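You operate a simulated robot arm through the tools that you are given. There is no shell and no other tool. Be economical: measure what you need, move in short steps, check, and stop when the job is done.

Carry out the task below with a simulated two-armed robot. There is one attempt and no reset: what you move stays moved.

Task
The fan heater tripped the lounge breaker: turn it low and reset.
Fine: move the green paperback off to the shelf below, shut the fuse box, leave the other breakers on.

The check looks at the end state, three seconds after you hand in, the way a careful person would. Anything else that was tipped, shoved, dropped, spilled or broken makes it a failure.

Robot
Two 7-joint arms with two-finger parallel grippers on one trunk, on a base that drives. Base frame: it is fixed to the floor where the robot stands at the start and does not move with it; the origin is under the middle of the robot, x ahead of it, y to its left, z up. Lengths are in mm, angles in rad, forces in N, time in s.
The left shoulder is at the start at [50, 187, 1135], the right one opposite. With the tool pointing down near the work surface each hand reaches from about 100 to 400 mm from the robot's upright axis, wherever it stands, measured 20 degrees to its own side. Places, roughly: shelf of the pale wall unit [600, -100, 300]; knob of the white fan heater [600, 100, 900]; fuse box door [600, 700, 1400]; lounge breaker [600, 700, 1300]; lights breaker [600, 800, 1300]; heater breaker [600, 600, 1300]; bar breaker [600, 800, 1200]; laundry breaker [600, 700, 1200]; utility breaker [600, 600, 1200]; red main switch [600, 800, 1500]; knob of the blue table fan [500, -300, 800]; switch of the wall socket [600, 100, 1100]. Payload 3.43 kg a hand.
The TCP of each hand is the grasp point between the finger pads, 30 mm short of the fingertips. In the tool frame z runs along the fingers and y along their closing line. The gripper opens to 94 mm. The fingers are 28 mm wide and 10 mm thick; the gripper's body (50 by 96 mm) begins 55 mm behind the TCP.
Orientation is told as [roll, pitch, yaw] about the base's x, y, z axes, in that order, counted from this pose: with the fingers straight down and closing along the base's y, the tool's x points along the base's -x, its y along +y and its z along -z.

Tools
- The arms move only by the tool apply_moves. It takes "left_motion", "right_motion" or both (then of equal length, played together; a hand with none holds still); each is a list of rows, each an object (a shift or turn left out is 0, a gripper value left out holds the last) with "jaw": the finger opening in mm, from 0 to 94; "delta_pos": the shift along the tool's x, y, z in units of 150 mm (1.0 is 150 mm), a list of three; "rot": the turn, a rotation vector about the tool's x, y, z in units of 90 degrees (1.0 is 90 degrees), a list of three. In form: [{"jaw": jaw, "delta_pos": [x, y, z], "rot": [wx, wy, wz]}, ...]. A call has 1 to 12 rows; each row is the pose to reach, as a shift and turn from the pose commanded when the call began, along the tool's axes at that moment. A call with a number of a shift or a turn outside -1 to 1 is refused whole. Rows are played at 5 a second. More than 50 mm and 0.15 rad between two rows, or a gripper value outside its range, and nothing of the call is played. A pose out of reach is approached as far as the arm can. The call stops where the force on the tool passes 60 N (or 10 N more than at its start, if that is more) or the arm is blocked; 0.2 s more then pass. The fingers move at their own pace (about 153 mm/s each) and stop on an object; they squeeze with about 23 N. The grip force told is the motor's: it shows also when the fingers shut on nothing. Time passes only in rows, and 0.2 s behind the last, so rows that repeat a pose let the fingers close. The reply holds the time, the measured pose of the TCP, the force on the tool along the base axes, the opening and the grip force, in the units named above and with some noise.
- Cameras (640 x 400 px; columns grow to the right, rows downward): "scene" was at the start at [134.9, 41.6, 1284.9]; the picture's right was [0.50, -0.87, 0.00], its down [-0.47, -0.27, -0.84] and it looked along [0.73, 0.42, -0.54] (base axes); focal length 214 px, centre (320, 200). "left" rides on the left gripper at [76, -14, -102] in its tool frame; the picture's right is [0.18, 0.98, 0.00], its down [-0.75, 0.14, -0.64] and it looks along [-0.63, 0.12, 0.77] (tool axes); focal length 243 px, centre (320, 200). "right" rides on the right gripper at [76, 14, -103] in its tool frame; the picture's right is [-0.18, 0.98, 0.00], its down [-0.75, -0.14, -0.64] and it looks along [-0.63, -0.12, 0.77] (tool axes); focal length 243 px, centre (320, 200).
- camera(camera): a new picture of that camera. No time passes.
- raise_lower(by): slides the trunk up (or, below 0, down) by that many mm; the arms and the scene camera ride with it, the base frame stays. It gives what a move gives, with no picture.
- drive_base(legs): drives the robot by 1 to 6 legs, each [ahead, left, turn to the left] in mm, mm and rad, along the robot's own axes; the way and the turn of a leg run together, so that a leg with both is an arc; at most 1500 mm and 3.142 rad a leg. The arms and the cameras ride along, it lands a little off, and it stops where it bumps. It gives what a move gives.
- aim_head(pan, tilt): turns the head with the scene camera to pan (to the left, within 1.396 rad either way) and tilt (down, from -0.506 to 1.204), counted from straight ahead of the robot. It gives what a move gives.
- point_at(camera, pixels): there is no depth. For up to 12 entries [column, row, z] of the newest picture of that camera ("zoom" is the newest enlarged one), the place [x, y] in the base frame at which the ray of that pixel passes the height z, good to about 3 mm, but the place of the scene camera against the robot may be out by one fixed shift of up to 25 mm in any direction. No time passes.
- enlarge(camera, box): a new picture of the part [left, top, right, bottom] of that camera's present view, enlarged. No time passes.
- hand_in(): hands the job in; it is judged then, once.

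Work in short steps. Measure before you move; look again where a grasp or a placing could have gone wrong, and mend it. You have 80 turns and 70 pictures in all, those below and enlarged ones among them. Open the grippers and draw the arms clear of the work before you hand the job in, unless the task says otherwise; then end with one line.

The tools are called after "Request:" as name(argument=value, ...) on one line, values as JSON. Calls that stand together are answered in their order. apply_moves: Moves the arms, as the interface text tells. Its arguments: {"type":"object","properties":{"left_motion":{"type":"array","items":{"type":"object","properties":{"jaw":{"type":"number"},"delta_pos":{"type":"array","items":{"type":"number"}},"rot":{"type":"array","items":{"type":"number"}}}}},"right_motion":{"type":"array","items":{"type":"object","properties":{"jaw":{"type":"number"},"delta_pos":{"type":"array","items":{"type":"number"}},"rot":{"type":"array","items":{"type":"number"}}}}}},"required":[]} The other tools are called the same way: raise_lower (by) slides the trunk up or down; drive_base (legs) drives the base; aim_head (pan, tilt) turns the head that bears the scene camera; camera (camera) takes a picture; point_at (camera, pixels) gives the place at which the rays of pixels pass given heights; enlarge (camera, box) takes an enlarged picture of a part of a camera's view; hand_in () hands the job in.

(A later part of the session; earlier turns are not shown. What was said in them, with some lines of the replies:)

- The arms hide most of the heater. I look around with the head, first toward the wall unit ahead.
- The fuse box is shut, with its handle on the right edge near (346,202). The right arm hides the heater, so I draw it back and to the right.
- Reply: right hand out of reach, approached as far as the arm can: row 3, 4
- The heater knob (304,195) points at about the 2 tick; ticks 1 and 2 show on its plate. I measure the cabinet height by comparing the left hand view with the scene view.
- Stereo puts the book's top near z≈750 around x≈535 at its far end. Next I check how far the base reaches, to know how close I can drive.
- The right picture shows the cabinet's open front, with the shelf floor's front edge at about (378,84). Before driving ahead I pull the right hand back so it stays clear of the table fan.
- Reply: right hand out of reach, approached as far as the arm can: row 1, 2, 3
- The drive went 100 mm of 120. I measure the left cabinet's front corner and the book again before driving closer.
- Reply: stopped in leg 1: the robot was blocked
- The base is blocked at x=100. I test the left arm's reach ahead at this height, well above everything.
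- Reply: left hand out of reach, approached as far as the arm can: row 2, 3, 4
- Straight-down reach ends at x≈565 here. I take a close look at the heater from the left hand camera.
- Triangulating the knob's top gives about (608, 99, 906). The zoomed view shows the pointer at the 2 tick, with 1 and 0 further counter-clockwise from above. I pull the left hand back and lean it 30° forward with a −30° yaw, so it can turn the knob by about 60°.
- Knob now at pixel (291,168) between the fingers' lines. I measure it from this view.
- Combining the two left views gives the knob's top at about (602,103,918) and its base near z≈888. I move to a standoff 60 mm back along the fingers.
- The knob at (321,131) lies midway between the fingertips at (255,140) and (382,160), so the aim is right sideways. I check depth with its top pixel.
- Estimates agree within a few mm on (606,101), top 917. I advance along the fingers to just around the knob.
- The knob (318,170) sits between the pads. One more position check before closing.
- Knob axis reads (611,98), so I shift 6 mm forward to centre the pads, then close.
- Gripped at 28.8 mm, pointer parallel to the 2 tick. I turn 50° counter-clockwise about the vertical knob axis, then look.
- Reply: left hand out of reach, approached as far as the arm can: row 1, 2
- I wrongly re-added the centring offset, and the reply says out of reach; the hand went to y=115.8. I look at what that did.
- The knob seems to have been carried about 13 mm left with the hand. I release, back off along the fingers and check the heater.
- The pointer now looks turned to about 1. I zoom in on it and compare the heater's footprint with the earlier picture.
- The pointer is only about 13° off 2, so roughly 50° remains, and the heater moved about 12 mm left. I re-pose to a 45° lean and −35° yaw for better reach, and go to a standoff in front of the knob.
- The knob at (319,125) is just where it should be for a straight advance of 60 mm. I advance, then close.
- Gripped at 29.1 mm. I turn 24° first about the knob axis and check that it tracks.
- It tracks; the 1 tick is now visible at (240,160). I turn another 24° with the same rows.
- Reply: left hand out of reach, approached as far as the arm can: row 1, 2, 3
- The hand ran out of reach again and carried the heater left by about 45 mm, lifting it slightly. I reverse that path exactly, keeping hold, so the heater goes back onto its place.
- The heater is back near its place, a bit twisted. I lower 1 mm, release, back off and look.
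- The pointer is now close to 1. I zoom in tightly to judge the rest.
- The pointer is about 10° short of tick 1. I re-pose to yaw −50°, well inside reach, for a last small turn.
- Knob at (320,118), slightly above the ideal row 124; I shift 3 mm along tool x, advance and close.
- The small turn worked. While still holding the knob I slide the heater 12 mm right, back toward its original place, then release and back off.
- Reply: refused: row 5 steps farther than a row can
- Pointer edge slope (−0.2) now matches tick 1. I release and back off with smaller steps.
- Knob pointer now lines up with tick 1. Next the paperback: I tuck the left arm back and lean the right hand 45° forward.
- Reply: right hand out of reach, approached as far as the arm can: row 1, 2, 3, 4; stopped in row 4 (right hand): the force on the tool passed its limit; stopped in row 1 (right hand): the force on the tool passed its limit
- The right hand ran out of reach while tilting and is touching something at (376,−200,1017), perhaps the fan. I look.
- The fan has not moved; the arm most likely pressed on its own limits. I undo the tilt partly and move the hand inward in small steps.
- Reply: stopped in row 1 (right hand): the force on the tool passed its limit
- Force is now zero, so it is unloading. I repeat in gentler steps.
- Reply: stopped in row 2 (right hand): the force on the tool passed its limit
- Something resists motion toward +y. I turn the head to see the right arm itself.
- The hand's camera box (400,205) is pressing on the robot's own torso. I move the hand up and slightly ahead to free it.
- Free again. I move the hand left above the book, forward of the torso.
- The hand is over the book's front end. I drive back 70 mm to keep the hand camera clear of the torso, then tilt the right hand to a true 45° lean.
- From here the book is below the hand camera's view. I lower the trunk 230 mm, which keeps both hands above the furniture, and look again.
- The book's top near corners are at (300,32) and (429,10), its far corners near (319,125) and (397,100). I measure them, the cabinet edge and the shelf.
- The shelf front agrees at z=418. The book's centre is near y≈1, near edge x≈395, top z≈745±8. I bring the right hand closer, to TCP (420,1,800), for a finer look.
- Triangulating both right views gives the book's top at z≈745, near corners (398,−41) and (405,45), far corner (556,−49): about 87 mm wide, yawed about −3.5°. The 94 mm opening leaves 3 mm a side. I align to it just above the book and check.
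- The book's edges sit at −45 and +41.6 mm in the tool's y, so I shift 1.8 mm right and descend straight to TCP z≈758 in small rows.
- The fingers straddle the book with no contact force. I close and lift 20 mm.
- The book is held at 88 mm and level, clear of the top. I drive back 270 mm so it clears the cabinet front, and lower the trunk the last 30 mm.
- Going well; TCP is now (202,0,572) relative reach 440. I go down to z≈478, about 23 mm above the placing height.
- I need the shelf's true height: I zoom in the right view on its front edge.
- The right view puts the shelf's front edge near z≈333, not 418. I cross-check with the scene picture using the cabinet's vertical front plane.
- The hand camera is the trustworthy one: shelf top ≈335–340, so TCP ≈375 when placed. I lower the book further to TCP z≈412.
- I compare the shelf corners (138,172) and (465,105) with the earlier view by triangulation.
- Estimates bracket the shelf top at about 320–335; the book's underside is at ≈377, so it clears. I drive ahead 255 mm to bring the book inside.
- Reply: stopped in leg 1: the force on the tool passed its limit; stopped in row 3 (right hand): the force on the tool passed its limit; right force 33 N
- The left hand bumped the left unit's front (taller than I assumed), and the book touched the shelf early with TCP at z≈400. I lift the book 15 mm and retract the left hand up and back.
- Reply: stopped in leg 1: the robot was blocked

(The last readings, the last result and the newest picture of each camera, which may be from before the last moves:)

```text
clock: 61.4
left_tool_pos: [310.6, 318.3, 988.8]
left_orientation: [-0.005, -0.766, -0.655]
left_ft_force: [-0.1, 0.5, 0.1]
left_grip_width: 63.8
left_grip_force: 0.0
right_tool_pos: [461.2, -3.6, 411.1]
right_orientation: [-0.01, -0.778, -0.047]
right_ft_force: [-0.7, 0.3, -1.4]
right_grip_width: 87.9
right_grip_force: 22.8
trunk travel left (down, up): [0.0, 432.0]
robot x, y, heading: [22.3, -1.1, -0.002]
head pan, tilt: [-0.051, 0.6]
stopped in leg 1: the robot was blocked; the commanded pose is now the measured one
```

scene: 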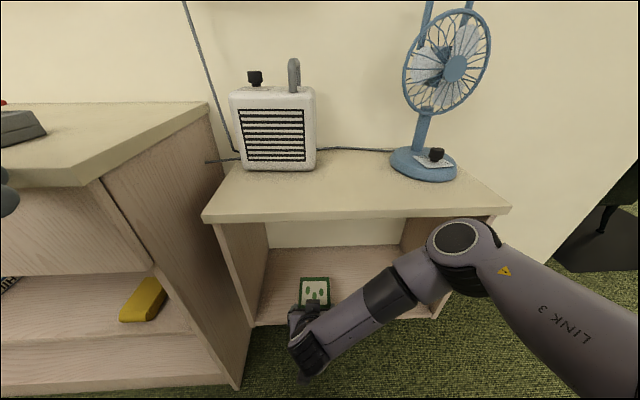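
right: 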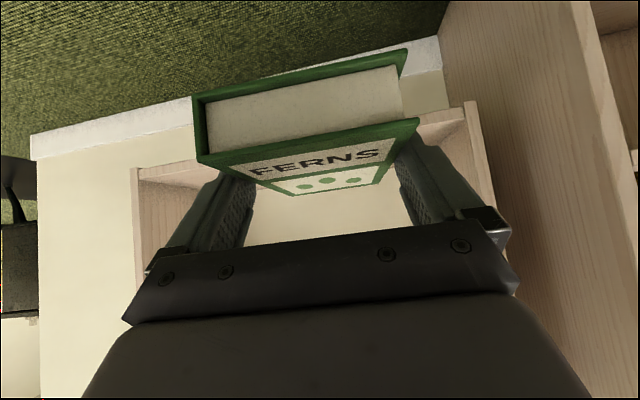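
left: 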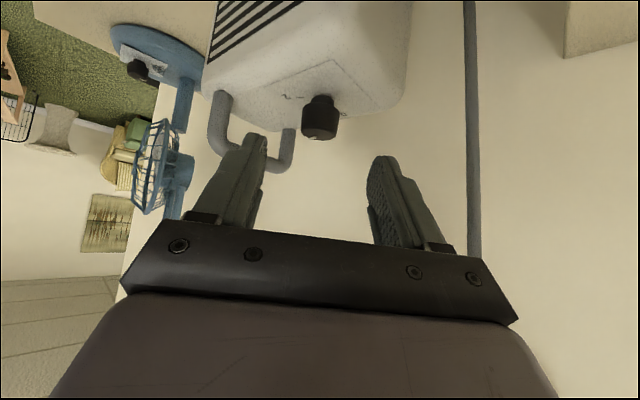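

TCP is at x=461, so the book lies about x 420–578, inside the shelf. I lower gently until contact.

Request:
apply_moves(right_motion=[{"delta_pos": [0.015, 0, 0.015]}, {"delta_pos": [0.03, 0, 0.03]}, {"delta_pos": [0.04, 0, 0.04]}, {"delta_pos": [0.045, 0, 0.045]}])

Request:
camera(camera="right")

```text
clock: 62.4
left_tool_pos: [311.6, 318.0, 988.6]
left_orientation: [-0.002, -0.764, -0.656]
left_ft_force: [-0.4, -0.7, -0.1]
left_grip_width: 64.1
left_grip_force: 0.2
right_tool_pos: [461.5, -3.1, 400.6]
right_orientation: [-0.006, -0.777, -0.048]
right_ft_force: [-0.2, 0.6, -1.5]
right_grip_width: 87.8
right_grip_force: 23.2
trunk travel left (down, up): [0.0, 432.0]
robot x, y, heading: [24.5, 0.7, 0.0]
head pan, tilt: [-0.051, 0.6]
```

```text
11 pictures are left
```

right: 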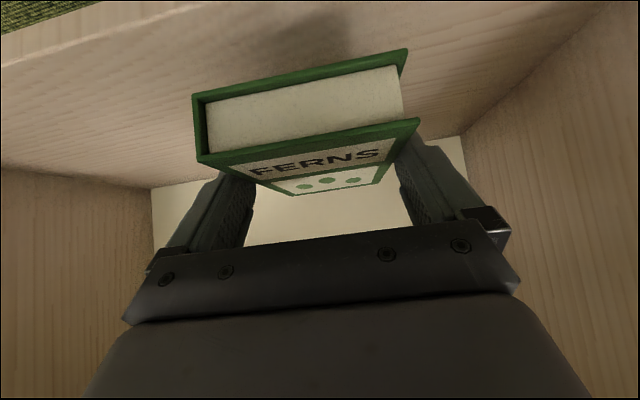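

No contact yet, and a gap with a shadow shows under the book. I keep lowering slowly.

Request:
apply_moves(right_motion=[{"delta_pos": [0.015, 0, 0.015]}, {"delta_pos": [0.03, 0, 0.03]}, {"delta_pos": [0.045, 0, 0.045]}, {"delta_pos": [0.06, 0, 0.06]}, {"delta_pos": [0.07, 0, 0.07]}])

```text
clock: 63.0
left_tool_pos: [311.0, 319.3, 988.4]
left_orientation: [-0.006, -0.763, -0.654]
left_ft_force: [1.1, 0.4, 0.0]
left_grip_width: 63.9
left_grip_force: 0.0
right_tool_pos: [462.2, -0.9, 399.3]
right_orientation: [-0.012, -0.777, -0.036]
right_ft_force: [-7.6, -15.7, 32.3]
right_grip_width: 87.7
right_grip_force: 22.7
trunk travel left (down, up): [0.0, 432.0]
robot x, y, heading: [25.8, -2.1, 0.003]
head pan, tilt: [-0.051, 0.6]
stopped in row 3 (right hand): the force on the tool passed its limit (the readings are from after the stop); the commanded pose is now the measured one
```

It blocks at the same height again while the book still shows a gap, so the arm is likely touching the robot's own base. I lift 10 mm, back the base 60 mm and stretch the hand 60 mm further ahead.

Request:
apply_moves(right_motion=[{"delta_pos": [-0.03, 0, -0.03]}, {"delta_pos": [-0.05, 0, -0.05]}, {"delta_pos": [-0.05, 0, -0.05]}])

Request:
drive_base(legs=[[-70, 0, 0]])

Request:
apply_moves(right_motion=[{"delta_pos": [-0.08, 0, 0.08]}, {"delta_pos": [-0.16, 0, 0.16]}, {"delta_pos": [-0.24, 0, 0.24]}, {"delta_pos": [-0.32, 0, 0.32]}, {"delta_pos": [-0.32, 0, 0.32]}])

Request:
apply_moves(right_motion=[{"delta_pos": [0.02, 0, 0.02]}, {"delta_pos": [0.04, 0, 0.04]}, {"delta_pos": [0.06, 0, 0.06]}, {"delta_pos": [0.08, 0, 0.08]}])

```text
clock: 63.9
left_tool_pos: [310.8, 318.7, 988.2]
left_orientation: [-0.003, -0.764, -0.656]
left_ft_force: [0.1, 1.4, -0.6]
left_grip_width: 64.3
left_grip_force: 0.0
right_tool_pos: [460.5, -0.5, 406.5]
right_orientation: [-0.01, -0.776, -0.038]
right_ft_force: [-0.4, -0.4, -2.3]
right_grip_width: 87.6
right_grip_force: 22.4
trunk travel left (down, up): [0.0, 432.0]
robot x, y, heading: [22.2, 4.3, -0.001]
head pan, tilt: [-0.051, 0.6]
```

```text
clock: 64.9
left_tool_pos: [242.3, 319.4, 987.7]
left_orientation: [-0.007, -0.763, -0.655]
left_ft_force: [0.8, -0.7, 0.2]
left_grip_width: 64.0
left_grip_force: 0.0
right_tool_pos: [392.4, -1.5, 407.6]
right_orientation: [-0.011, -0.776, -0.04]
right_ft_force: [-0.1, -0.5, -2.5]
right_grip_width: 87.6
right_grip_force: 22.9
trunk travel left (down, up): [0.0, 432.0]
robot x, y, heading: [-44.4, -2.3, 0.005]
head pan, tilt: [-0.051, 0.6]
```

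```text
clock: 66.1
left_tool_pos: [242.5, 318.8, 987.8]
left_orientation: [-0.007, -0.762, -0.655]
left_ft_force: [-0.9, 0.2, 0.0]
left_grip_width: 63.9
left_grip_force: 0.1
right_tool_pos: [461.5, -4.9, 407.5]
right_orientation: [-0.01, -0.774, -0.04]
right_ft_force: [0.3, 0.5, -1.9]
right_grip_width: 87.6
right_grip_force: 23.2
trunk travel left (down, up): [0.0, 432.0]
robot x, y, heading: [-44.2, 1.7, -0.004]
head pan, tilt: [-0.051, 0.6]
```

```text
clock: 67.1
left_tool_pos: [242.1, 320.1, 988.4]
left_orientation: [-0.005, -0.763, -0.655]
left_ft_force: [-0.1, 0.2, -0.1]
left_grip_width: 64.1
left_grip_force: 0.0
right_tool_pos: [460.2, -5.9, 389.6]
right_orientation: [-0.011, -0.776, -0.04]
right_ft_force: [0.6, 0.2, -0.9]
right_grip_width: 88.0
right_grip_force: 23.0
trunk travel left (down, up): [0.0, 432.0]
robot x, y, heading: [-46.8, -1.7, -0.001]
head pan, tilt: [-0.051, 0.6]
```

It now passes z=390 freely. I continue down toward the expected contact at about 370.

Request:
apply_moves(right_motion=[{"delta_pos": [0.02, 0, 0.02]}, {"delta_pos": [0.04, 0, 0.04]}, {"delta_pos": [0.05, 0, 0.05]}])

Request:
apply_moves(right_motion=[{"delta_pos": [0.01, 0, 0.01]}, {"delta_pos": [0.02, 0, 0.02]}])

Request:
camera(camera="right")

```text
clock: 67.9
left_tool_pos: [242.6, 319.3, 988.5]
left_orientation: [-0.006, -0.762, -0.654]
left_ft_force: [0.7, -0.4, 0.3]
left_grip_width: 64.1
left_grip_force: 0.0
right_tool_pos: [460.9, -5.3, 378.5]
right_orientation: [-0.01, -0.779, -0.042]
right_ft_force: [-0.3, -0.1, -1.4]
right_grip_width: 87.8
right_grip_force: 23.4
trunk travel left (down, up): [0.0, 432.0]
robot x, y, heading: [-45.4, 0.9, -0.004]
head pan, tilt: [-0.051, 0.6]
```

```text
clock: 68.5
left_tool_pos: [242.5, 319.3, 988.1]
left_orientation: [-0.006, -0.763, -0.655]
left_ft_force: [0.8, 0.5, 0.3]
left_grip_width: 64.1
left_grip_force: 0.1
right_tool_pos: [459.1, -5.0, 373.5]
right_orientation: [-0.011, -0.776, -0.04]
right_ft_force: [0.9, 0.1, -2.3]
right_grip_width: 87.6
right_grip_force: 22.7
trunk travel left (down, up): [0.0, 432.0]
robot x, y, heading: [-45.2, 1.9, -0.003]
head pan, tilt: [-0.051, 0.6]
```

```text
10 pictures are left
```

right: 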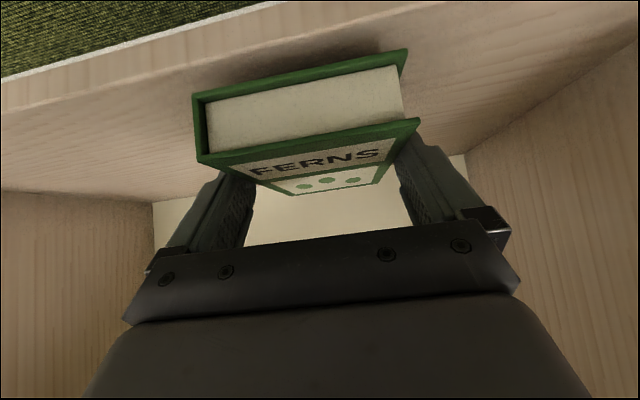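

The shadow is now tight under the book; about 10 mm remain. I lower in 3 mm increments, reading force.

Request:
apply_moves(right_motion=[{"delta_pos": [0.014, 0, 0.014]}, {"delta_pos": [0.028, 0, 0.028]}])

Request:
apply_moves(right_motion=[{"delta_pos": [0.007, 0, 0.007]}, {"delta_pos": [0.014, 0, 0.014]}])

```text
clock: 69.1
left_tool_pos: [243.4, 319.2, 988.1]
left_orientation: [-0.008, -0.763, -0.654]
left_ft_force: [-0.2, 0.3, 0.5]
left_grip_width: 64.0
left_grip_force: 0.0
right_tool_pos: [460.6, -5.3, 367.8]
right_orientation: [-0.011, -0.777, -0.041]
right_ft_force: [0.6, -0.5, -1.4]
right_grip_width: 87.6
right_grip_force: 23.3
trunk travel left (down, up): [0.0, 432.0]
robot x, y, heading: [-39.7, 2.2, -0.004]
head pan, tilt: [-0.051, 0.6]
```

```text
clock: 69.7
left_tool_pos: [242.6, 319.2, 987.0]
left_orientation: [-0.005, -0.761, -0.655]
left_ft_force: [-0.3, -0.8, -1.0]
left_grip_width: 64.2
left_grip_force: 0.0
right_tool_pos: [459.9, -4.1, 365.9]
right_orientation: [-0.011, -0.776, -0.037]
right_ft_force: [0.1, 0.5, -3.1]
right_grip_width: 87.9
right_grip_force: 23.2
trunk travel left (down, up): [0.0, 432.0]
robot x, y, heading: [-43.7, 3.4, -0.0]
head pan, tilt: [-0.051, 0.6]
```

Request:
apply_moves(right_motion=[{"delta_pos": [0.01, 0, 0.01]}, {"delta_pos": [0.02, 0, 0.02]}])

Request:
apply_moves(right_motion=[{"delta_pos": [0.01, 0, 0.01]}, {"delta_pos": [0.02, 0, 0.02]}])

```text
clock: 70.3
left_tool_pos: [241.2, 318.4, 988.4]
left_orientation: [-0.007, -0.765, -0.655]
left_ft_force: [0.1, 0.2, -0.5]
left_grip_width: 63.8
left_grip_force: 0.1
right_tool_pos: [460.0, -5.8, 361.1]
right_orientation: [-0.011, -0.778, -0.04]
right_ft_force: [0.1, -0.2, -1.2]
right_grip_width: 87.5
right_grip_force: 22.9
trunk travel left (down, up): [0.0, 432.0]
robot x, y, heading: [-44.4, 0.4, -0.001]
head pan, tilt: [-0.051, 0.6]
```

```text
clock: 70.9
left_tool_pos: [241.4, 318.0, 988.8]
left_orientation: [-0.006, -0.765, -0.656]
left_ft_force: [0.4, 0.2, 1.8]
left_grip_width: 63.9
left_grip_force: 0.0
right_tool_pos: [460.4, -4.1, 360.8]
right_orientation: [-0.009, -0.784, -0.044]
right_ft_force: [-5.0, -4.4, 18.5]
right_grip_width: 88.0
right_grip_force: 22.7
trunk travel left (down, up): [0.0, 432.0]
robot x, y, heading: [-43.0, 1.4, 0.002]
head pan, tilt: [-0.051, 0.6]
```

Contact at TCP z≈361 with 18 N: the book is down. I open fully and retract back and up along the fingers.

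Request:
apply_moves(right_motion=[{"delta_pos": [-0.01, 0, -0.01]}, {"delta_pos": [-0.01, 0, -0.01], "jaw": 94}, {"delta_pos": [-0.01, 0, -0.01], "jaw": 94}, {"delta_pos": [-0.01, 0, -0.15]}, {"delta_pos": [-0.01, 0, -0.3]}, {"delta_pos": [-0.01, 0, -0.55]}, {"delta_pos": [-0.01, 0, -0.8]}])

Request:
camera(camera="right")

```text
clock: 72.5
left_tool_pos: [241.2, 318.6, 987.7]
left_orientation: [-0.005, -0.762, -0.654]
left_ft_force: [-0.2, 0.2, 0.0]
left_grip_width: 64.2
left_grip_force: 0.1
right_tool_pos: [377.2, -1.7, 445.6]
right_orientation: [-0.011, -0.775, -0.04]
right_ft_force: [0.5, 0.6, 0.1]
right_grip_width: 94.1
right_grip_force: 0.1
trunk travel left (down, up): [0.0, 432.0]
robot x, y, heading: [-45.4, -3.4, -0.002]
head pan, tilt: [-0.051, 0.6]
```

```text
9 pictures are left
```

right: 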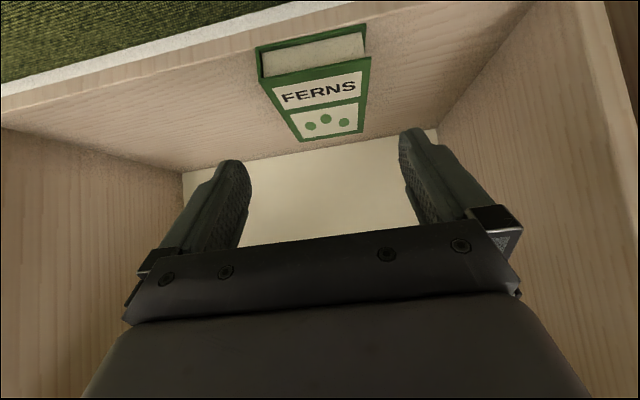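

The book lies flat on the shelf at (315,85). Now the fuse box: I back off, raise the trunk fully and look left.

Request:
drive_base(legs=[[-200, 0, 0]])

Request:
raise_lower(by=400)

Request:
aim_head(pan=0.75, tilt=0.25)

Request:
camera(camera="scene")

```text
clock: 74.0
left_tool_pos: [45.1, 318.7, 988.0]
left_orientation: [-0.006, -0.763, -0.655]
left_ft_force: [0.5, 0.4, -0.7]
left_grip_width: 64.0
left_grip_force: 0.1
right_tool_pos: [180.9, -1.9, 445.7]
right_orientation: [-0.01, -0.777, -0.039]
right_ft_force: [0.1, -0.1, -0.2]
right_grip_width: 94.0
right_grip_force: 0.0
trunk travel left (down, up): [0.0, 432.0]
robot x, y, heading: [-244.7, -3.5, 0.003]
head pan, tilt: [-0.051, 0.6]
```

```text
clock: 77.9
left_tool_pos: [45.5, 319.4, 1388.3]
left_orientation: [-0.005, -0.762, -0.653]
left_ft_force: [0.7, -0.5, 0.1]
left_grip_width: 64.0
left_grip_force: 0.0
right_tool_pos: [181.3, -2.6, 845.5]
right_orientation: [-0.012, -0.778, -0.039]
right_ft_force: [-0.1, -0.1, -0.6]
right_grip_width: 94.1
right_grip_force: 0.0
trunk travel left (down, up): [-400.0, 32.0]
robot x, y, heading: [-241.8, -0.2, 0.0]
head pan, tilt: [-0.051, 0.6]
```

```text
clock: 79.0
left_tool_pos: [44.9, 318.9, 1387.4]
left_orientation: [-0.006, -0.763, -0.654]
left_ft_force: [-0.5, -0.7, -0.6]
left_grip_width: 64.1
left_grip_force: 0.1
right_tool_pos: [180.7, -1.8, 845.2]
right_orientation: [-0.009, -0.776, -0.038]
right_ft_force: [-0.1, -0.1, -0.6]
right_grip_width: 94.1
right_grip_force: 0.0
trunk travel left (down, up): [-400.0, 32.0]
robot x, y, heading: [-244.5, 0.5, 0.001]
head pan, tilt: [0.75, 0.25]
```

```text
8 pictures are left
```

scene: 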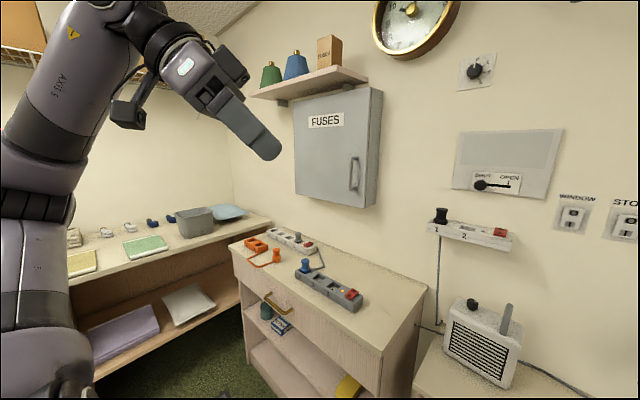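

From this and the start picture I triangulate the handle at about (595,535,1220), with the door's hinge side at y≈914. I set the left hand to point straight ahead, lift the right hand clear of the left unit, then drive left.

Request:
apply_moves(left_motion=[{"delta_pos": [0, 0.06, 0.115], "rot": [-0.049, -0.062, -0.021]}, {"delta_pos": [0, 0.12, 0.23], "rot": [-0.098, -0.124, -0.042]}, {"delta_pos": [0, 0.18, 0.345], "rot": [-0.147, -0.186, -0.063]}, {"delta_pos": [0, 0.24, 0.46], "rot": [-0.197, -0.248, -0.084]}, {"delta_pos": [0, 0.3, 0.575], "rot": [-0.246, -0.309, -0.105]}, {"delta_pos": [0, 0.36, 0.69], "rot": [-0.295, -0.371, -0.126]}, {"delta_pos": [0, 0.42, 0.8], "rot": [-0.344, -0.433, -0.147]}, {"delta_pos": [0, 0.487, 0.92], "rot": [-0.393, -0.495, -0.168]}, {"delta_pos": [0, 0.487, 0.92], "rot": [-0.393, -0.495, -0.168]}], right_motion=[{"delta_pos": [-0.12, 0, -0.12]}, {"delta_pos": [-0.24, 0, -0.24]}, {"delta_pos": [-0.36, 0, -0.36]}, {"delta_pos": [-0.48, 0, -0.48]}, {"delta_pos": [-0.6, 0, -0.6]}, {"delta_pos": [-0.72, 0, -0.72]}, {"delta_pos": [-0.84, 0, -0.84]}, {"delta_pos": [-0.94, 0, -0.94]}, {"delta_pos": [-0.94, 0, -0.94]}])

Request:
drive_base(legs=[[0, 350, 0], [170, 0, 0]])

Request:
aim_head(pan=0.4, tilt=0.15)

Request:
camera(camera="left")

```text
clock: 81.0
left_tool_pos: [175.8, 320.7, 1293.6]
left_orientation: [-0.816, -1.562, 0.808]
left_ft_force: [0.4, -0.8, 0.0]
left_grip_width: 64.0
left_grip_force: 0.0
left hand out of reach, approached as far as the arm can: row 8, 9
right_tool_pos: [182.7, 1.0, 1043.9]
right_orientation: [-0.011, -0.776, -0.039]
right_ft_force: [-0.2, 0.2, -0.2]
right_grip_width: 93.9
right_grip_force: 0.0
trunk travel left (down, up): [-400.0, 32.0]
robot x, y, heading: [-241.0, -1.5, 0.006]
head pan, tilt: [0.75, 0.25]
```

```text
clock: 84.3
left_tool_pos: [345.7, 670.9, 1294.5]
left_orientation: [-0.619, -1.565, 0.613]
left_ft_force: [0.4, -0.1, 1.0]
left_grip_width: 64.1
left_grip_force: 0.1
right_tool_pos: [352.8, 349.8, 1041.9]
right_orientation: [-0.009, -0.774, -0.041]
right_ft_force: [0.0, -0.3, -0.6]
right_grip_width: 94.3
right_grip_force: 0.0
trunk travel left (down, up): [-400.0, 32.0]
robot x, y, heading: [-72.0, 349.8, -0.002]
head pan, tilt: [0.75, 0.25]
```

```text
clock: 85.2
left_tool_pos: [344.5, 671.1, 1295.0]
left_orientation: [-0.713, -1.566, 0.707]
left_ft_force: [-1.0, 0.4, -0.1]
left_grip_width: 64.1
left_grip_force: 0.1
right_tool_pos: [353.0, 349.2, 1043.1]
right_orientation: [-0.01, -0.775, -0.039]
right_ft_force: [0.1, -0.8, -0.7]
right_grip_width: 93.8
right_grip_force: 0.1
trunk travel left (down, up): [-400.0, 32.0]
robot x, y, heading: [-73.2, 349.7, -0.001]
head pan, tilt: [0.4, 0.15]
```

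```text
7 pictures are left
```

left: 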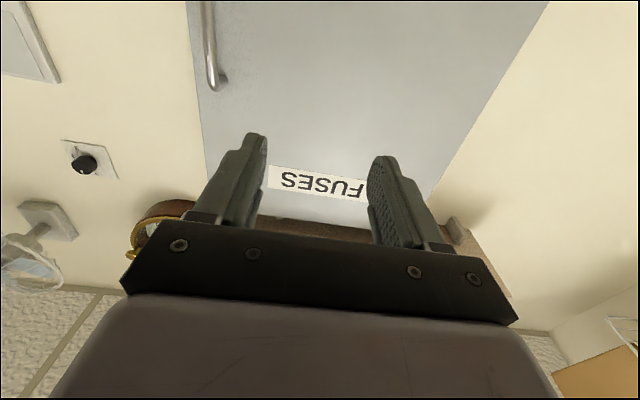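

The fingers now point straight at the door; the handle's top end is at (218,88), giving y≈541 and z up to ≈1335. I move the left hand in front of the handle at z≈1250 and drive 60 mm ahead.

Request:
apply_moves(left_motion=[{"delta_pos": [0.05, -0.2, 0.05], "jaw": 64}, {"delta_pos": [0.1, -0.4, 0.1]}, {"delta_pos": [0.2, -0.6, 0.2]}, {"delta_pos": [0.3, -0.75, 0.35]}, {"delta_pos": [0.3, -0.867, 0.5]}, {"delta_pos": [0.3, -0.867, 0.5]}])

Request:
drive_base(legs=[[60, 0, 0]])

Request:
camera(camera="left")

```text
clock: 86.6
left_tool_pos: [418.7, 538.1, 1250.7]
left_orientation: [-0.825, -1.564, 0.817]
left_ft_force: [-1.1, 0.0, 0.3]
left_grip_width: 64.0
left_grip_force: 0.1
left hand out of reach, approached as far as the arm can: row 1, 2
right_tool_pos: [352.6, 349.1, 1043.6]
right_orientation: [-0.013, -0.777, -0.041]
right_ft_force: [0.0, -0.3, -0.4]
right_grip_width: 94.1
right_grip_force: 0.1
trunk travel left (down, up): [-400.0, 32.0]
robot x, y, heading: [-71.7, 354.3, 0.002]
head pan, tilt: [0.4, 0.15]
```

```text
clock: 87.5
left_tool_pos: [479.3, 537.9, 1250.2]
left_orientation: [-0.621, -1.564, 0.613]
left_ft_force: [0.6, -0.4, -0.2]
left_grip_width: 63.7
left_grip_force: 0.0
right_tool_pos: [413.4, 348.6, 1042.4]
right_orientation: [-0.01, -0.775, -0.041]
right_ft_force: [0.4, -1.1, 0.0]
right_grip_width: 93.8
right_grip_force: 0.1
trunk travel left (down, up): [-400.0, 32.0]
robot x, y, heading: [-13.0, 349.2, -0.002]
head pan, tilt: [0.4, 0.15]
```

```text
6 pictures are left
```

left: 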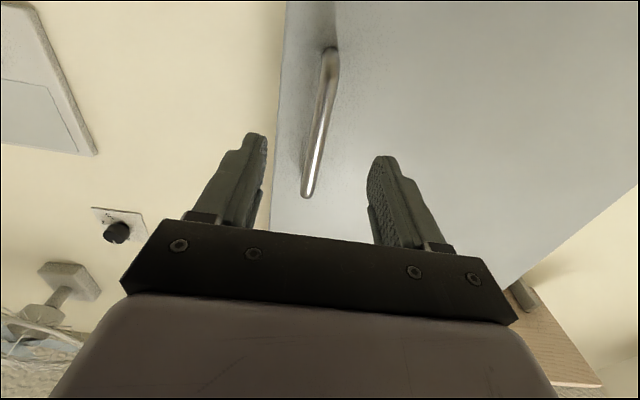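

Triangulated: handle bar at x≈591, y≈540, z from 1206 to 1335. I advance to TCP x≈580, z≈1262, straddling the bar, and close.

Request:
apply_moves(left_motion=[{"delta_pos": [-0.03, 0.013, 0.2]}, {"delta_pos": [-0.067, 0.013, 0.4]}, {"delta_pos": [-0.067, 0.013, 0.55]}, {"delta_pos": [-0.067, 0.013, 0.67]}, {"delta_pos": [-0.067, 0.013, 0.67], "jaw": 30}, {"delta_pos": [-0.067, 0.013, 0.67], "jaw": 2}, {"delta_pos": [-0.067, 0.013, 0.67], "jaw": 2}])

```text
clock: 89.2
left_tool_pos: [577.1, 539.2, 1262.4]
left_orientation: [-1.237, -1.568, 1.226]
left_ft_force: [-13.0, 1.9, 2.9]
left_grip_width: 18.3
left_grip_force: 45.5
right_tool_pos: [410.4, 349.8, 1044.2]
right_orientation: [-0.01, -0.779, -0.043]
right_ft_force: [0.4, 0.5, -0.6]
right_grip_width: 93.9
right_grip_force: 0.1
trunk travel left (down, up): [-400.0, 32.0]
robot x, y, heading: [-13.2, 351.5, 0.002]
head pan, tilt: [0.4, 0.15]
```

The bar is gripped (18 mm). I pull the door along its arc by 20°, turning the hand with it.

Request:
apply_moves(left_motion=[{"delta_pos": [0, 0.006, -0.173], "rot": [0.0444, 0, 0]}, {"delta_pos": [0, 0.024, -0.346], "rot": [0.0889, 0, 0]}, {"delta_pos": [0, 0.055, -0.517], "rot": [0.1333, 0, 0]}, {"delta_pos": [0, 0.096, -0.685], "rot": [0.178, 0, 0]}, {"delta_pos": [0, 0.15, -0.85], "rot": [0.222, 0, 0]}])

```text
clock: 90.3
left_tool_pos: [457.0, 571.6, 1253.9]
left_orientation: [-0.79, -1.547, 0.444]
left_ft_force: [11.5, 22.5, -30.3]
left_grip_width: 18.5
left_grip_force: 45.0
right_tool_pos: [414.5, 352.5, 1043.2]
right_orientation: [-0.019, -0.771, -0.035]
right_ft_force: [0.0, 0.8, 0.4]
right_grip_width: 94.1
right_grip_force: 0.0
trunk travel left (down, up): [-400.0, 32.0]
robot x, y, heading: [-13.2, 350.2, -0.001]
head pan, tilt: [0.4, 0.15]
```

The door moved: hand at (457,572). Some side force, so I look at the door from the head.

Request:
aim_head(pan=0.5, tilt=0.1)

Request:
camera(camera="scene")

```text
clock: 91.0
left_tool_pos: [457.4, 571.3, 1253.1]
left_orientation: [-0.75, -1.549, 0.407]
left_ft_force: [12.8, 26.0, -27.2]
left_grip_width: 18.2
left_grip_force: 44.2
right_tool_pos: [415.8, 352.8, 1042.1]
right_orientation: [-0.019, -0.773, -0.036]
right_ft_force: [-0.2, 0.0, -0.4]
right_grip_width: 94.0
right_grip_force: 0.0
trunk travel left (down, up): [-400.0, 32.0]
robot x, y, heading: [-9.8, 353.4, 0.001]
head pan, tilt: [0.499, 0.099]
```

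```text
5 pictures are left
```

scene: 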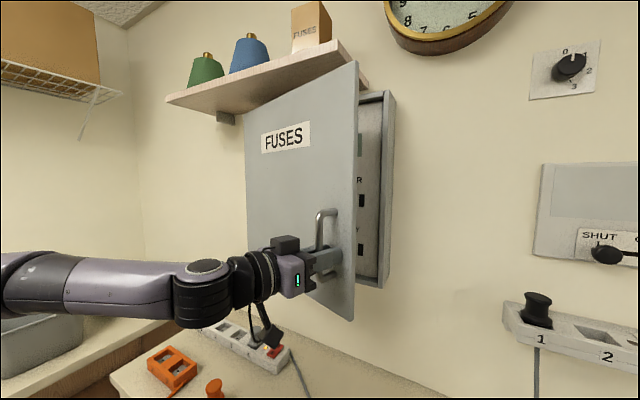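

The door is open about 20°; the numbers fit a hinge at (607,896) with bar radius 356. I continue the arc to about 62° in two moves, still holding the bar.

Request:
apply_moves(left_motion=[{"delta_pos": [0, 0.045, -0.265], "rot": [0.071, 0, 0]}, {"delta_pos": [0, 0.12, -0.547], "rot": [0.144, 0, 0]}, {"delta_pos": [0, 0.207, -0.778], "rot": [0.211, 0, 0]}])

Request:
apply_moves(left_motion=[{"delta_pos": [0, 0.04, -0.29], "rot": [0.056, 0, 0]}, {"delta_pos": [0, 0.128, -0.61], "rot": [0.1, 0, 0]}, {"delta_pos": [0, 0.24, -0.88], "rot": [0.122, 0, 0]}, {"delta_pos": [0, 0.24, -0.88], "rot": [0.122, 0, 0]}])

```text
clock: 91.8
left_tool_pos: [363.0, 633.2, 1263.3]
left_orientation: [-2.049, -1.558, 1.399]
left_ft_force: [14.1, 14.1, -11.8]
left_grip_width: 18.2
left_grip_force: 45.8
left hand out of reach, approached as far as the arm can: row 3
right_tool_pos: [413.9, 352.6, 1043.5]
right_orientation: [-0.017, -0.773, -0.037]
right_ft_force: [0.1, 0.6, -0.1]
right_grip_width: 93.8
right_grip_force: 0.0
trunk travel left (down, up): [-400.0, 32.0]
robot x, y, heading: [-12.8, 348.1, 0.0]
head pan, tilt: [0.499, 0.099]
```

```text
clock: 92.3
left_tool_pos: [367.0, 632.0, 1263.7]
left_orientation: [-0.962, -1.552, 0.331]
left_ft_force: [15.7, 17.1, -6.1]
left_grip_width: 18.3
left_grip_force: 44.5
left hand out of reach, approached as far as the arm can: row 1, 2
right_tool_pos: [413.5, 350.0, 1043.3]
right_orientation: [-0.013, -0.774, -0.042]
right_ft_force: [-0.7, -0.2, 0.3]
right_grip_width: 94.0
right_grip_force: 0.1
trunk travel left (down, up): [-400.0, 32.0]
robot x, y, heading: [-13.3, 351.4, 0.004]
head pan, tilt: [0.499, 0.099]
stopped in row 2 (left hand): the force on the tool passed its limit (the readings are from after the stop); the commanded pose is now the measured one
```

The arm is at its limit, so I let the base carry the door on: three short straight legs along the arc with the bar turning in the grip.

Request:
drive_base(legs=[[-43, 46, 0], [-33, 52, 0], [-25, 57, 0]])

Request:
apply_moves(left_motion=[{"jaw": 40}, {"jaw": 80}, {"jaw": 80}])

Request:
drive_base(legs=[[-90, 55, 0], [-60, -330, 0]])

Request:
camera(camera="scene")

```text
clock: 94.4
left_tool_pos: [262.5, 781.8, 1265.9]
left_orientation: [-1.104, -1.553, 0.461]
left_ft_force: [5.7, 1.9, -11.4]
left_grip_width: 18.3
left_grip_force: 45.3
right_tool_pos: [313.0, 503.9, 1042.3]
right_orientation: [-0.012, -0.776, -0.042]
right_ft_force: [-0.9, -0.2, 0.3]
right_grip_width: 93.8
right_grip_force: 0.1
trunk travel left (down, up): [-400.0, 32.0]
robot x, y, heading: [-112.0, 499.8, -0.005]
head pan, tilt: [0.499, 0.099]
```

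```text
clock: 95.2
left_tool_pos: [259.3, 780.6, 1265.7]
left_orientation: [-1.083, -1.557, 0.435]
left_ft_force: [0.4, -1.0, 0.7]
left_grip_width: 80.1
left_grip_force: 0.1
right_tool_pos: [312.8, 502.9, 1043.4]
right_orientation: [-0.011, -0.777, -0.043]
right_ft_force: [0.1, 1.1, 0.0]
right_grip_width: 93.9
right_grip_force: 0.0
trunk travel left (down, up): [-400.0, 32.0]
robot x, y, heading: [-112.9, 507.1, 0.003]
head pan, tilt: [0.499, 0.099]
```

```text
clock: 98.2
left_tool_pos: [108.3, 510.5, 1267.2]
left_orientation: [-1.067, -1.555, 0.424]
left_ft_force: [-0.6, 0.1, 0.7]
left_grip_width: 80.1
left_grip_force: 0.1
right_tool_pos: [159.6, 234.9, 1043.8]
right_orientation: [-0.011, -0.775, -0.039]
right_ft_force: [0.1, 0.3, -1.0]
right_grip_width: 94.0
right_grip_force: 0.1
trunk travel left (down, up): [-400.0, 32.0]
robot x, y, heading: [-262.3, 234.6, 0.005]
head pan, tilt: [0.499, 0.099]
```

```text
4 pictures are left
```

scene: 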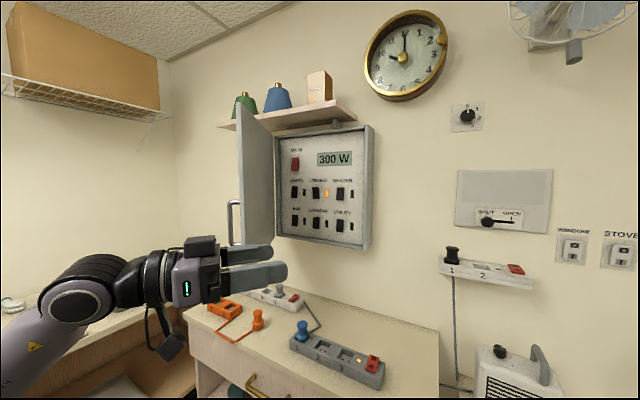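

The door is wide open and the panel is visible; the lounge breaker is near (316,192) with an amber light. I zoom in on the panel.

Request:
enlarge(camera="scene", box=[276, 140, 372, 244])

Request:
point_at(camera="scene", pixels=[[316, 193, 1280], [316, 193, 1270], [316, 193, 1260], [316, 193, 1250], [341, 194, 1260], [295, 192, 1260], [317, 222, 1200], [317, 222, 1160], [370, 247, 1100]])

```text
3.85 times, centred on (324, 192) of scene
```

zoom: 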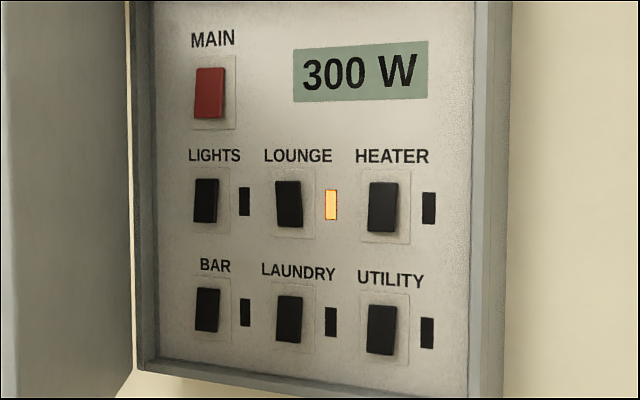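

```text
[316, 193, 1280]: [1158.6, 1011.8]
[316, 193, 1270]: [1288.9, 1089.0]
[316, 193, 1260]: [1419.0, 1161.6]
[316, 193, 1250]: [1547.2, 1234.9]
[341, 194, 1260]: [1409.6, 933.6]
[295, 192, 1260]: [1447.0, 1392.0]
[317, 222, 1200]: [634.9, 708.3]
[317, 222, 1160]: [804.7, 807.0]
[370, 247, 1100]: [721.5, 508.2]
```

The others' rockers protrude at the bottom (top pressed = on), while LOUNGE protrudes at the top (off/tripped). I straighten the left hand, close its fingers, and bring it in front of LOUNGE at about (640,712,1320).

Request:
apply_moves(left_motion=[{"jaw": 40, "delta_pos": [-0.055, 0.1, 0.105], "rot": [-0.0685, 0, 0]}, {"jaw": 0, "delta_pos": [-0.11, 0.2, 0.21], "rot": [-0.137, 0, 0]}, {"jaw": 0, "delta_pos": [-0.165, 0.3, 0.315], "rot": [-0.2055, 0, 0]}, {"jaw": 0, "delta_pos": [-0.22, 0.4, 0.42], "rot": [-0.274, 0, 0]}, {"jaw": 0, "delta_pos": [-0.275, 0.5, 0.525], "rot": [-0.3425, 0, 0]}, {"jaw": 0, "delta_pos": [-0.333, 0.605, 0.63], "rot": [-0.411, 0, 0]}, {"jaw": 0, "delta_pos": [-0.333, 0.605, 0.63], "rot": [-0.411, 0, 0]}])

Request:
drive_base(legs=[[0, 185, 0], [245, 0, 0]])

Request:
camera(camera="left")

```text
clock: 99.8
left_tool_pos: [237.5, 526.9, 1314.8]
left_orientation: [-0.498, -1.555, 0.502]
left_ft_force: [-1.1, -0.7, 0.1]
left_grip_width: 0.0
left_grip_force: 23.3
right_tool_pos: [160.4, 235.0, 1044.1]
right_orientation: [-0.009, -0.775, -0.04]
right_ft_force: [0.2, 0.5, -0.2]
right_grip_width: 93.8
right_grip_force: 0.2
trunk travel left (down, up): [-400.0, 32.0]
robot x, y, heading: [-266.0, 230.6, 0.001]
head pan, tilt: [0.499, 0.099]
```

```text
clock: 102.0
left_tool_pos: [297.6, 698.6, 1314.2]
left_orientation: [0.063, -1.553, -0.083]
left_ft_force: [0.3, -0.3, -0.1]
left_grip_width: 0.2
left_grip_force: 22.9
right_tool_pos: [222.2, 415.5, 1042.9]
right_orientation: [-0.008, -0.774, -0.044]
right_ft_force: [-0.1, -0.4, 0.4]
right_grip_width: 93.9
right_grip_force: 0.0
trunk travel left (down, up): [-400.0, 32.0]
robot x, y, heading: [-201.2, 415.5, 0.004]
head pan, tilt: [0.499, 0.099]
stopped in leg 2: the force on the tool passed its limit (the readings are from after the stop); the commanded pose is now the measured one
```

```text
2 pictures are left
```

left: 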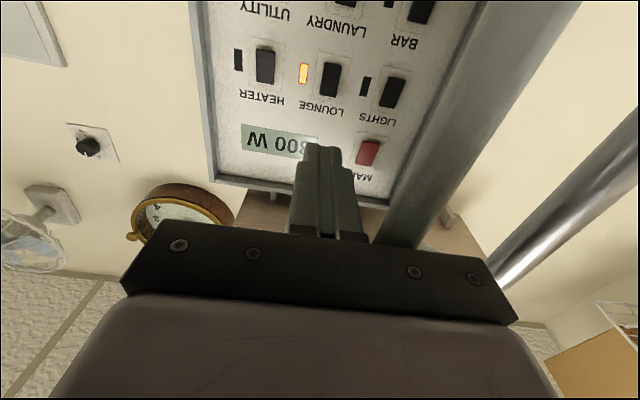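

The hand caught the door's tip, which stands only about 65° open. Lounge measures (645, 714, 1340). I sidestep right, go ahead past the tip, sweep left to push the door wider from inside, then return in line.

Request:
drive_base(legs=[[-20, -85, 0], [175, 0, 0], [0, 190, 0], [0, -105, 0], [40, 0, 0]])

```text
clock: 104.8
left_tool_pos: [443.7, 655.8, 1314.1]
left_orientation: [0.384, -1.551, -0.425]
left_ft_force: [-0.3, -0.1, -0.4]
left_grip_width: 0.1
left_grip_force: 23.0
right_tool_pos: [373.5, 378.8, 1044.6]
right_orientation: [-0.011, -0.779, -0.048]
right_ft_force: [-0.1, 0.0, 0.5]
right_grip_width: 94.3
right_grip_force: 0.0
trunk travel left (down, up): [-400.0, 32.0]
robot x, y, heading: [-46.6, 383.0, -0.001]
head pan, tilt: [0.499, 0.099]
stopped in leg 3: the robot was blocked; the commanded pose is now the measured one
```

The arm met the door and the base stopped. I step slightly right, drive ahead, and reach the rest with the arm alone, stopping in front of LOUNGE's lower half inside the box.

Request:
drive_base(legs=[[0, -20, 0], [55, 0, 0]])

Request:
apply_moves(left_motion=[{"delta_pos": [-0.01, 0.09, 0.12], "rot": [-0.01, 0, 0]}, {"delta_pos": [-0.03, 0.2, 0.24], "rot": [-0.02, 0, 0]}, {"delta_pos": [-0.05, 0.32, 0.36], "rot": [-0.025, 0, 0]}, {"delta_pos": [-0.07, 0.44, 0.48], "rot": [-0.025, 0, 0]}, {"delta_pos": [-0.07, 0.544, 0.54], "rot": [-0.025, 0, 0]}, {"delta_pos": [-0.07, 0.544, 0.54], "rot": [-0.025, 0, 0]}])

Request:
camera(camera="left")

```text
clock: 106.0
left_tool_pos: [460.4, 625.6, 1310.7]
left_orientation: [0.581, -1.544, -0.641]
left_ft_force: [0.8, 0.4, 0.6]
left_grip_width: 0.0
left_grip_force: 23.0
right_tool_pos: [397.6, 356.5, 1044.6]
right_orientation: [-0.006, -0.779, -0.049]
right_ft_force: [0.0, -0.5, -0.6]
right_grip_width: 94.3
right_grip_force: 0.0
trunk travel left (down, up): [-400.0, 32.0]
robot x, y, heading: [-22.0, 361.3, -0.002]
head pan, tilt: [0.499, 0.099]
stopped in leg 2: the robot was blocked; the commanded pose is now the measured one
```

```text
clock: 107.0
left_tool_pos: [468.3, 600.2, 1299.8]
left_orientation: [0.792, -1.46, -0.98]
left_ft_force: [0.8, 1.1, 0.1]
left_grip_width: 0.0
left_grip_force: 22.8
right_tool_pos: [380.1, 349.0, 1054.1]
right_orientation: [0.012, -0.796, -0.056]
right_ft_force: [-0.8, -0.7, 0.9]
right_grip_width: 94.0
right_grip_force: 0.1
trunk travel left (down, up): [-400.0, 32.0]
robot x, y, heading: [-30.6, 359.9, 0.003]
head pan, tilt: [0.499, 0.099]
stopped in row 4 (left hand): the arm was blocked; the commanded pose is now the measured one
```

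```text
1 pictures are left
```

left: 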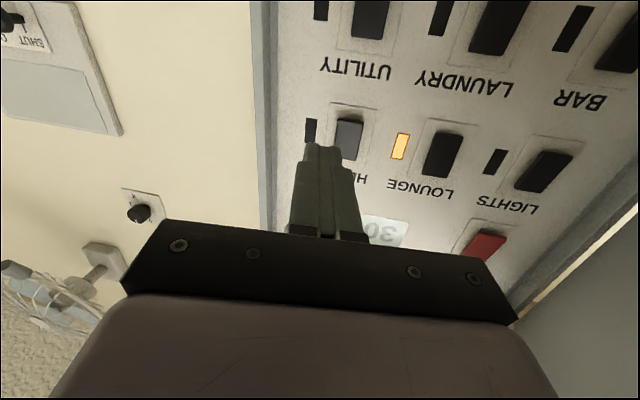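

The elbow is jammed on the half-open door. I back out so only the hand is inside the tip, sweep left to push the door past 90° from inside, return right, and drive in again.

Request:
drive_base(legs=[[-100, 0, 0], [0, 270, 0], [0, -290, 0], [110, 0, 0]])

```text
clock: 112.0
left_tool_pos: [507.2, 595.7, 1279.6]
left_orientation: [0.454, -1.453, -0.626]
left_ft_force: [0.0, -0.1, -0.7]
left_grip_width: 0.0
left_grip_force: 23.0
right_tool_pos: [407.7, 334.0, 1043.3]
right_orientation: [-0.009, -0.774, -0.044]
right_ft_force: [0.5, -0.1, -0.5]
right_grip_width: 94.2
right_grip_force: 0.0
trunk travel left (down, up): [-400.0, 32.0]
robot x, y, heading: [-20.5, 336.1, -0.001]
head pan, tilt: [0.499, 0.099]
```

All legs ran, so the door is pushed clear. I move the closed fingertips to just in front of LOUNGE's lower half, straightening the hand.

Request:
apply_moves(left_motion=[{"delta_pos": [-0.07, 0.19, 0.0], "rot": [-0.027, -0.019, 0]}, {"delta_pos": [-0.14, 0.4, 0.03], "rot": [-0.054, -0.038, 0]}, {"delta_pos": [-0.22, 0.62, 0.12], "rot": [-0.081, -0.057, 0]}, {"delta_pos": [-0.322, 0.8, 0.24], "rot": [-0.108, -0.075, 0]}, {"delta_pos": [-0.322, 0.863, 0.343], "rot": [-0.108, -0.075, 0]}, {"delta_pos": [-0.322, 0.863, 0.343], "rot": [-0.108, -0.075, 0]}])

Request:
point_at(camera="left", pixels=[[441, 150, 1340], [441, 150, 1330], [441, 150, 1350], [345, 135, 1340], [541, 172, 1340]])

```text
clock: 113.5
left_tool_pos: [583.8, 712.7, 1330.4]
left_orientation: [1.976, -1.507, -1.979]
left_ft_force: [0.0, -0.2, -0.3]
left_grip_width: 0.0
left_grip_force: 23.5
right_tool_pos: [406.0, 333.4, 1043.5]
right_orientation: [-0.009, -0.776, -0.043]
right_ft_force: [-0.1, -0.6, 0.2]
right_grip_width: 94.1
right_grip_force: 0.1
trunk travel left (down, up): [-400.0, 32.0]
robot x, y, heading: [-18.0, 334.3, 0.004]
head pan, tilt: [0.499, 0.099]
```

```text
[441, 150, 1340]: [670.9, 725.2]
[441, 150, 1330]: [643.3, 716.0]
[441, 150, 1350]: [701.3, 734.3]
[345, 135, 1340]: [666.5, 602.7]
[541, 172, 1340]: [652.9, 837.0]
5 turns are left
```

LOUNGE's ray passes (645,717,1331), matching. In one sequence I press its lower half, back off, press its upper half, back off and look.

Request:
apply_moves(left_motion=[{"delta_pos": [0.07, 0.02, 0.0]}, {"delta_pos": [0.07, 0.02, 0.08]}, {"delta_pos": [0.07, 0.02, 0.14]}, {"delta_pos": [0.07, 0.02, 0.2]}, {"delta_pos": [0.07, 0.02, 0.25]}, {"delta_pos": [0.07, 0.02, 0.3]}, {"delta_pos": [0.07, 0.02, 0.36]}, {"delta_pos": [0.07, 0.02, 0.42]}])

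Request:
apply_moves(left_motion=[{"delta_pos": [0, 0, -0.12]}, {"delta_pos": [0, 0, -0.22]}, {"delta_pos": [-0.12, 0, -0.22]}, {"delta_pos": [-0.235, 0, -0.22]}, {"delta_pos": [-0.235, 0, -0.22]}])

Request:
apply_moves(left_motion=[{"delta_pos": [0, 0, 0.08]}, {"delta_pos": [0, 0, 0.14]}, {"delta_pos": [0, 0, 0.19]}, {"delta_pos": [0, 0, 0.24]}, {"delta_pos": [0, 0, 0.29]}, {"delta_pos": [0, 0, 0.34]}, {"delta_pos": [0, 0, 0.4]}])

Request:
apply_moves(left_motion=[{"delta_pos": [0, 0, -0.15]}, {"delta_pos": [0, 0, -0.4]}, {"delta_pos": [0, -0.2, -0.55]}, {"delta_pos": [0, -0.45, -0.7]}, {"delta_pos": [0, -0.45, -0.7]}])

Request:
camera(camera="left")

```text
clock: 114.5
left_tool_pos: [604.1, 715.7, 1318.8]
left_orientation: [1.927, -1.506, -1.937]
left_ft_force: [-42.8, 0.3, -3.7]
left_grip_width: 0.0
left_grip_force: 23.1
right_tool_pos: [400.1, 334.8, 1046.9]
right_orientation: [-0.008, -0.782, -0.041]
right_ft_force: [0.1, 0.3, 0.3]
right_grip_width: 94.1
right_grip_force: 0.2
trunk travel left (down, up): [-400.0, 32.0]
robot x, y, heading: [-20.6, 335.4, 0.002]
head pan, tilt: [0.499, 0.099]
stopped in row 5 (left hand): the force on the tool passed its limit (the readings are from after the stop); the commanded pose is now the measured one
```

```text
clock: 115.7
left_tool_pos: [580.0, 714.8, 1348.1]
left_orientation: [1.79, -1.509, -1.801]
left_ft_force: [-0.3, -1.0, 0.3]
left_grip_width: 0.1
left_grip_force: 23.0
right_tool_pos: [405.1, 334.6, 1043.4]
right_orientation: [-0.009, -0.773, -0.041]
right_ft_force: [-0.8, 0.1, 0.5]
right_grip_width: 94.0
right_grip_force: 0.1
trunk travel left (down, up): [-400.0, 32.0]
robot x, y, heading: [-22.4, 336.2, 0.002]
head pan, tilt: [0.499, 0.099]
```

```text
clock: 116.8
left_tool_pos: [602.9, 712.4, 1351.0]
left_orientation: [1.806, -1.511, -1.817]
left_ft_force: [-42.3, -0.1, -1.4]
left_grip_width: 0.0
left_grip_force: 23.3
right_tool_pos: [398.0, 337.4, 1047.4]
right_orientation: [-0.008, -0.782, -0.038]
right_ft_force: [0.0, -0.6, 0.4]
right_grip_width: 93.8
right_grip_force: 0.0
trunk travel left (down, up): [-400.0, 32.0]
robot x, y, heading: [-20.7, 337.1, 0.011]
head pan, tilt: [0.499, 0.099]
stopped in row 5 (left hand): the force on the tool passed its limit (the readings are from after the stop); the commanded pose is now the measured one
```

```text
clock: 118.0
left_tool_pos: [507.8, 643.6, 1339.0]
left_orientation: [1.646, -1.513, -1.656]
left_ft_force: [0.1, -0.2, 0.1]
left_grip_width: 0.0
left_grip_force: 23.2
right_tool_pos: [404.0, 335.6, 1043.9]
right_orientation: [-0.009, -0.775, -0.037]
right_ft_force: [-0.1, 0.5, 0.2]
right_grip_width: 94.0
right_grip_force: 0.1
trunk travel left (down, up): [-400.0, 32.0]
robot x, y, heading: [-18.4, 331.5, 0.011]
head pan, tilt: [0.499, 0.099]
```

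```text
0 pictures are left
4 turns are left
```

left: 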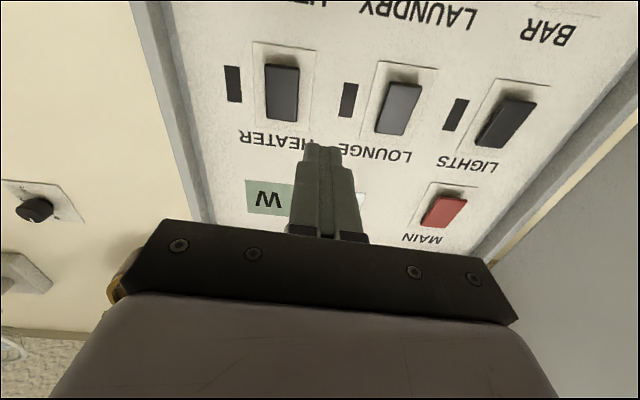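

The amber light is off, so LOUNGE is reset. Now I shut the door: back out past its tip, go round to its outer side, sweep right and push ahead.

Request:
drive_base(legs=[[-370, 0, 0], [0, 425, 0], [185, 0, 0], [0, -360, 0], [185, 0, 0]])

```text
clock: 123.4
left_tool_pos: [224.6, 1070.9, 1339.4]
left_orientation: [1.681, -1.517, -1.676]
left_ft_force: [-8.7, 4.0, 1.7]
left_grip_width: 0.0
left_grip_force: 22.6
right_tool_pos: [123.5, 757.3, 1044.0]
right_orientation: [-0.011, -0.777, -0.042]
right_ft_force: [-0.8, 0.3, 0.2]
right_grip_width: 94.2
right_grip_force: 0.1
trunk travel left (down, up): [-400.0, 32.0]
robot x, y, heading: [-301.8, 761.5, 0.003]
head pan, tilt: [0.499, 0.099]
stopped in leg 3: the force on the tool passed its limit (the readings are from after the stop); the commanded pose is now the measured one
3 turns are left
```

The door had swung to about 115°, so the hand met its tip. I back off, shift the hand 82 mm further left, then go round, sweep right, push ahead and finish with the arm.

Request:
drive_base(legs=[[-60, 0, 0]])

Request:
apply_moves(left_motion=[{"delta_pos": [0, 0.2, 0]}, {"delta_pos": [0, 0.4, 0]}, {"delta_pos": [0, 0.55, 0]}, {"delta_pos": [0, 0.55, 0]}])

Request:
drive_base(legs=[[100, 0, 0], [0, -415, 0], [230, 0, 0]])

Request:
apply_moves(left_motion=[{"delta_pos": [0, 0, 0.12]}, {"delta_pos": [0, 0, 0.24]}, {"delta_pos": [0, 0, 0.36]}, {"delta_pos": [0, 0, 0.46]}, {"delta_pos": [0, 0, 0.56]}, {"delta_pos": [0, 0, 0.56]}])

```text
clock: 124.3
left_tool_pos: [166.0, 1068.3, 1339.0]
left_orientation: [1.612, -1.517, -1.611]
left_ft_force: [-0.3, 0.1, 0.3]
left_grip_width: 0.0
left_grip_force: 23.1
right_tool_pos: [64.6, 756.1, 1043.8]
right_orientation: [-0.009, -0.775, -0.045]
right_ft_force: [-0.5, 0.3, 0.1]
right_grip_width: 93.9
right_grip_force: 0.1
trunk travel left (down, up): [-400.0, 32.0]
robot x, y, heading: [-360.6, 763.4, -0.001]
head pan, tilt: [0.499, 0.099]
```

```text
clock: 125.3
left_tool_pos: [167.2, 1150.3, 1341.5]
left_orientation: [1.588, -1.516, -1.588]
left_ft_force: [-0.7, 0.5, 0.9]
left_grip_width: 0.0
left_grip_force: 22.5
right_tool_pos: [65.2, 756.2, 1044.1]
right_orientation: [-0.009, -0.773, -0.045]
right_ft_force: [-0.4, -1.0, -0.6]
right_grip_width: 94.1
right_grip_force: 0.0
trunk travel left (down, up): [-400.0, 32.0]
robot x, y, heading: [-359.0, 756.6, 0.005]
head pan, tilt: [0.499, 0.099]
```

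```text
clock: 129.9
left_tool_pos: [498.5, 746.0, 1341.1]
left_orientation: [1.583, -1.518, -1.578]
left_ft_force: [-0.3, -1.3, -0.3]
left_grip_width: 0.0
left_grip_force: 22.7
right_tool_pos: [398.0, 350.2, 1042.8]
right_orientation: [-0.006, -0.775, -0.043]
right_ft_force: [0.7, -0.5, -0.9]
right_grip_width: 94.3
right_grip_force: 0.2
trunk travel left (down, up): [-400.0, 32.0]
robot x, y, heading: [-29.9, 352.8, 0.008]
head pan, tilt: [0.499, 0.099]
```

```text
clock: 131.3
left_tool_pos: [576.1, 746.3, 1340.2]
left_orientation: [1.597, -1.519, -1.597]
left_ft_force: [-36.7, -2.7, -13.5]
left_grip_width: 0.0
left_grip_force: 22.9
right_tool_pos: [393.4, 351.8, 1046.1]
right_orientation: [-0.009, -0.779, -0.04]
right_ft_force: [-0.5, -0.5, -0.7]
right_grip_width: 94.0
right_grip_force: 0.1
trunk travel left (down, up): [-400.0, 32.0]
robot x, y, heading: [-28.5, 352.1, 0.007]
head pan, tilt: [0.499, 0.099]
2 turns are left
```

The fingertips press at x≈606 with 37 N, which is the shut door's face. I retract, open the left gripper and drive clear.

Request:
apply_moves(left_motion=[{"delta_pos": [0, 0, -0.2]}, {"delta_pos": [0, 0, -0.45]}, {"delta_pos": [0, 0, -0.7], "jaw": 60}, {"delta_pos": [0, 0, -0.7], "jaw": 90}])

Request:
drive_base(legs=[[-220, 0, 0]])

```text
clock: 132.3
left_tool_pos: [476.0, 745.1, 1340.5]
left_orientation: [1.571, -1.517, -1.567]
left_ft_force: [-0.2, -0.6, -0.3]
left_grip_width: 89.9
left_grip_force: 0.1
right_tool_pos: [397.9, 350.7, 1042.5]
right_orientation: [-0.007, -0.775, -0.042]
right_ft_force: [0.0, -0.1, 0.2]
right_grip_width: 93.8
right_grip_force: 0.0
trunk travel left (down, up): [-400.0, 32.0]
robot x, y, heading: [-29.8, 349.9, 0.004]
head pan, tilt: [0.499, 0.099]
```

```text
clock: 134.0
left_tool_pos: [258.7, 742.5, 1342.6]
left_orientation: [1.603, -1.517, -1.603]
left_ft_force: [0.5, -0.1, 1.0]
left_grip_width: 90.1
left_grip_force: 0.2
right_tool_pos: [180.3, 348.4, 1042.6]
right_orientation: [-0.009, -0.775, -0.046]
right_ft_force: [0.6, -0.8, 0.7]
right_grip_width: 93.9
right_grip_force: 0.1
trunk travel left (down, up): [-400.0, 32.0]
robot x, y, heading: [-248.0, 354.2, -0.002]
head pan, tilt: [0.499, 0.099]
1 turns are left
```

Both arms are clear and both grippers are open. I hand the job in.

Request:
hand_in()

```text
The job is handed in.
```

I handed it in with the heater on 1, the lounge breaker reset (its light went out), the green paperback flat on the shelf below, the fuse box pushed shut and the other breakers left alone; I had no pictures left to check the shut door, and the heater got dragged, then put back roughly in place but slightly twisted.
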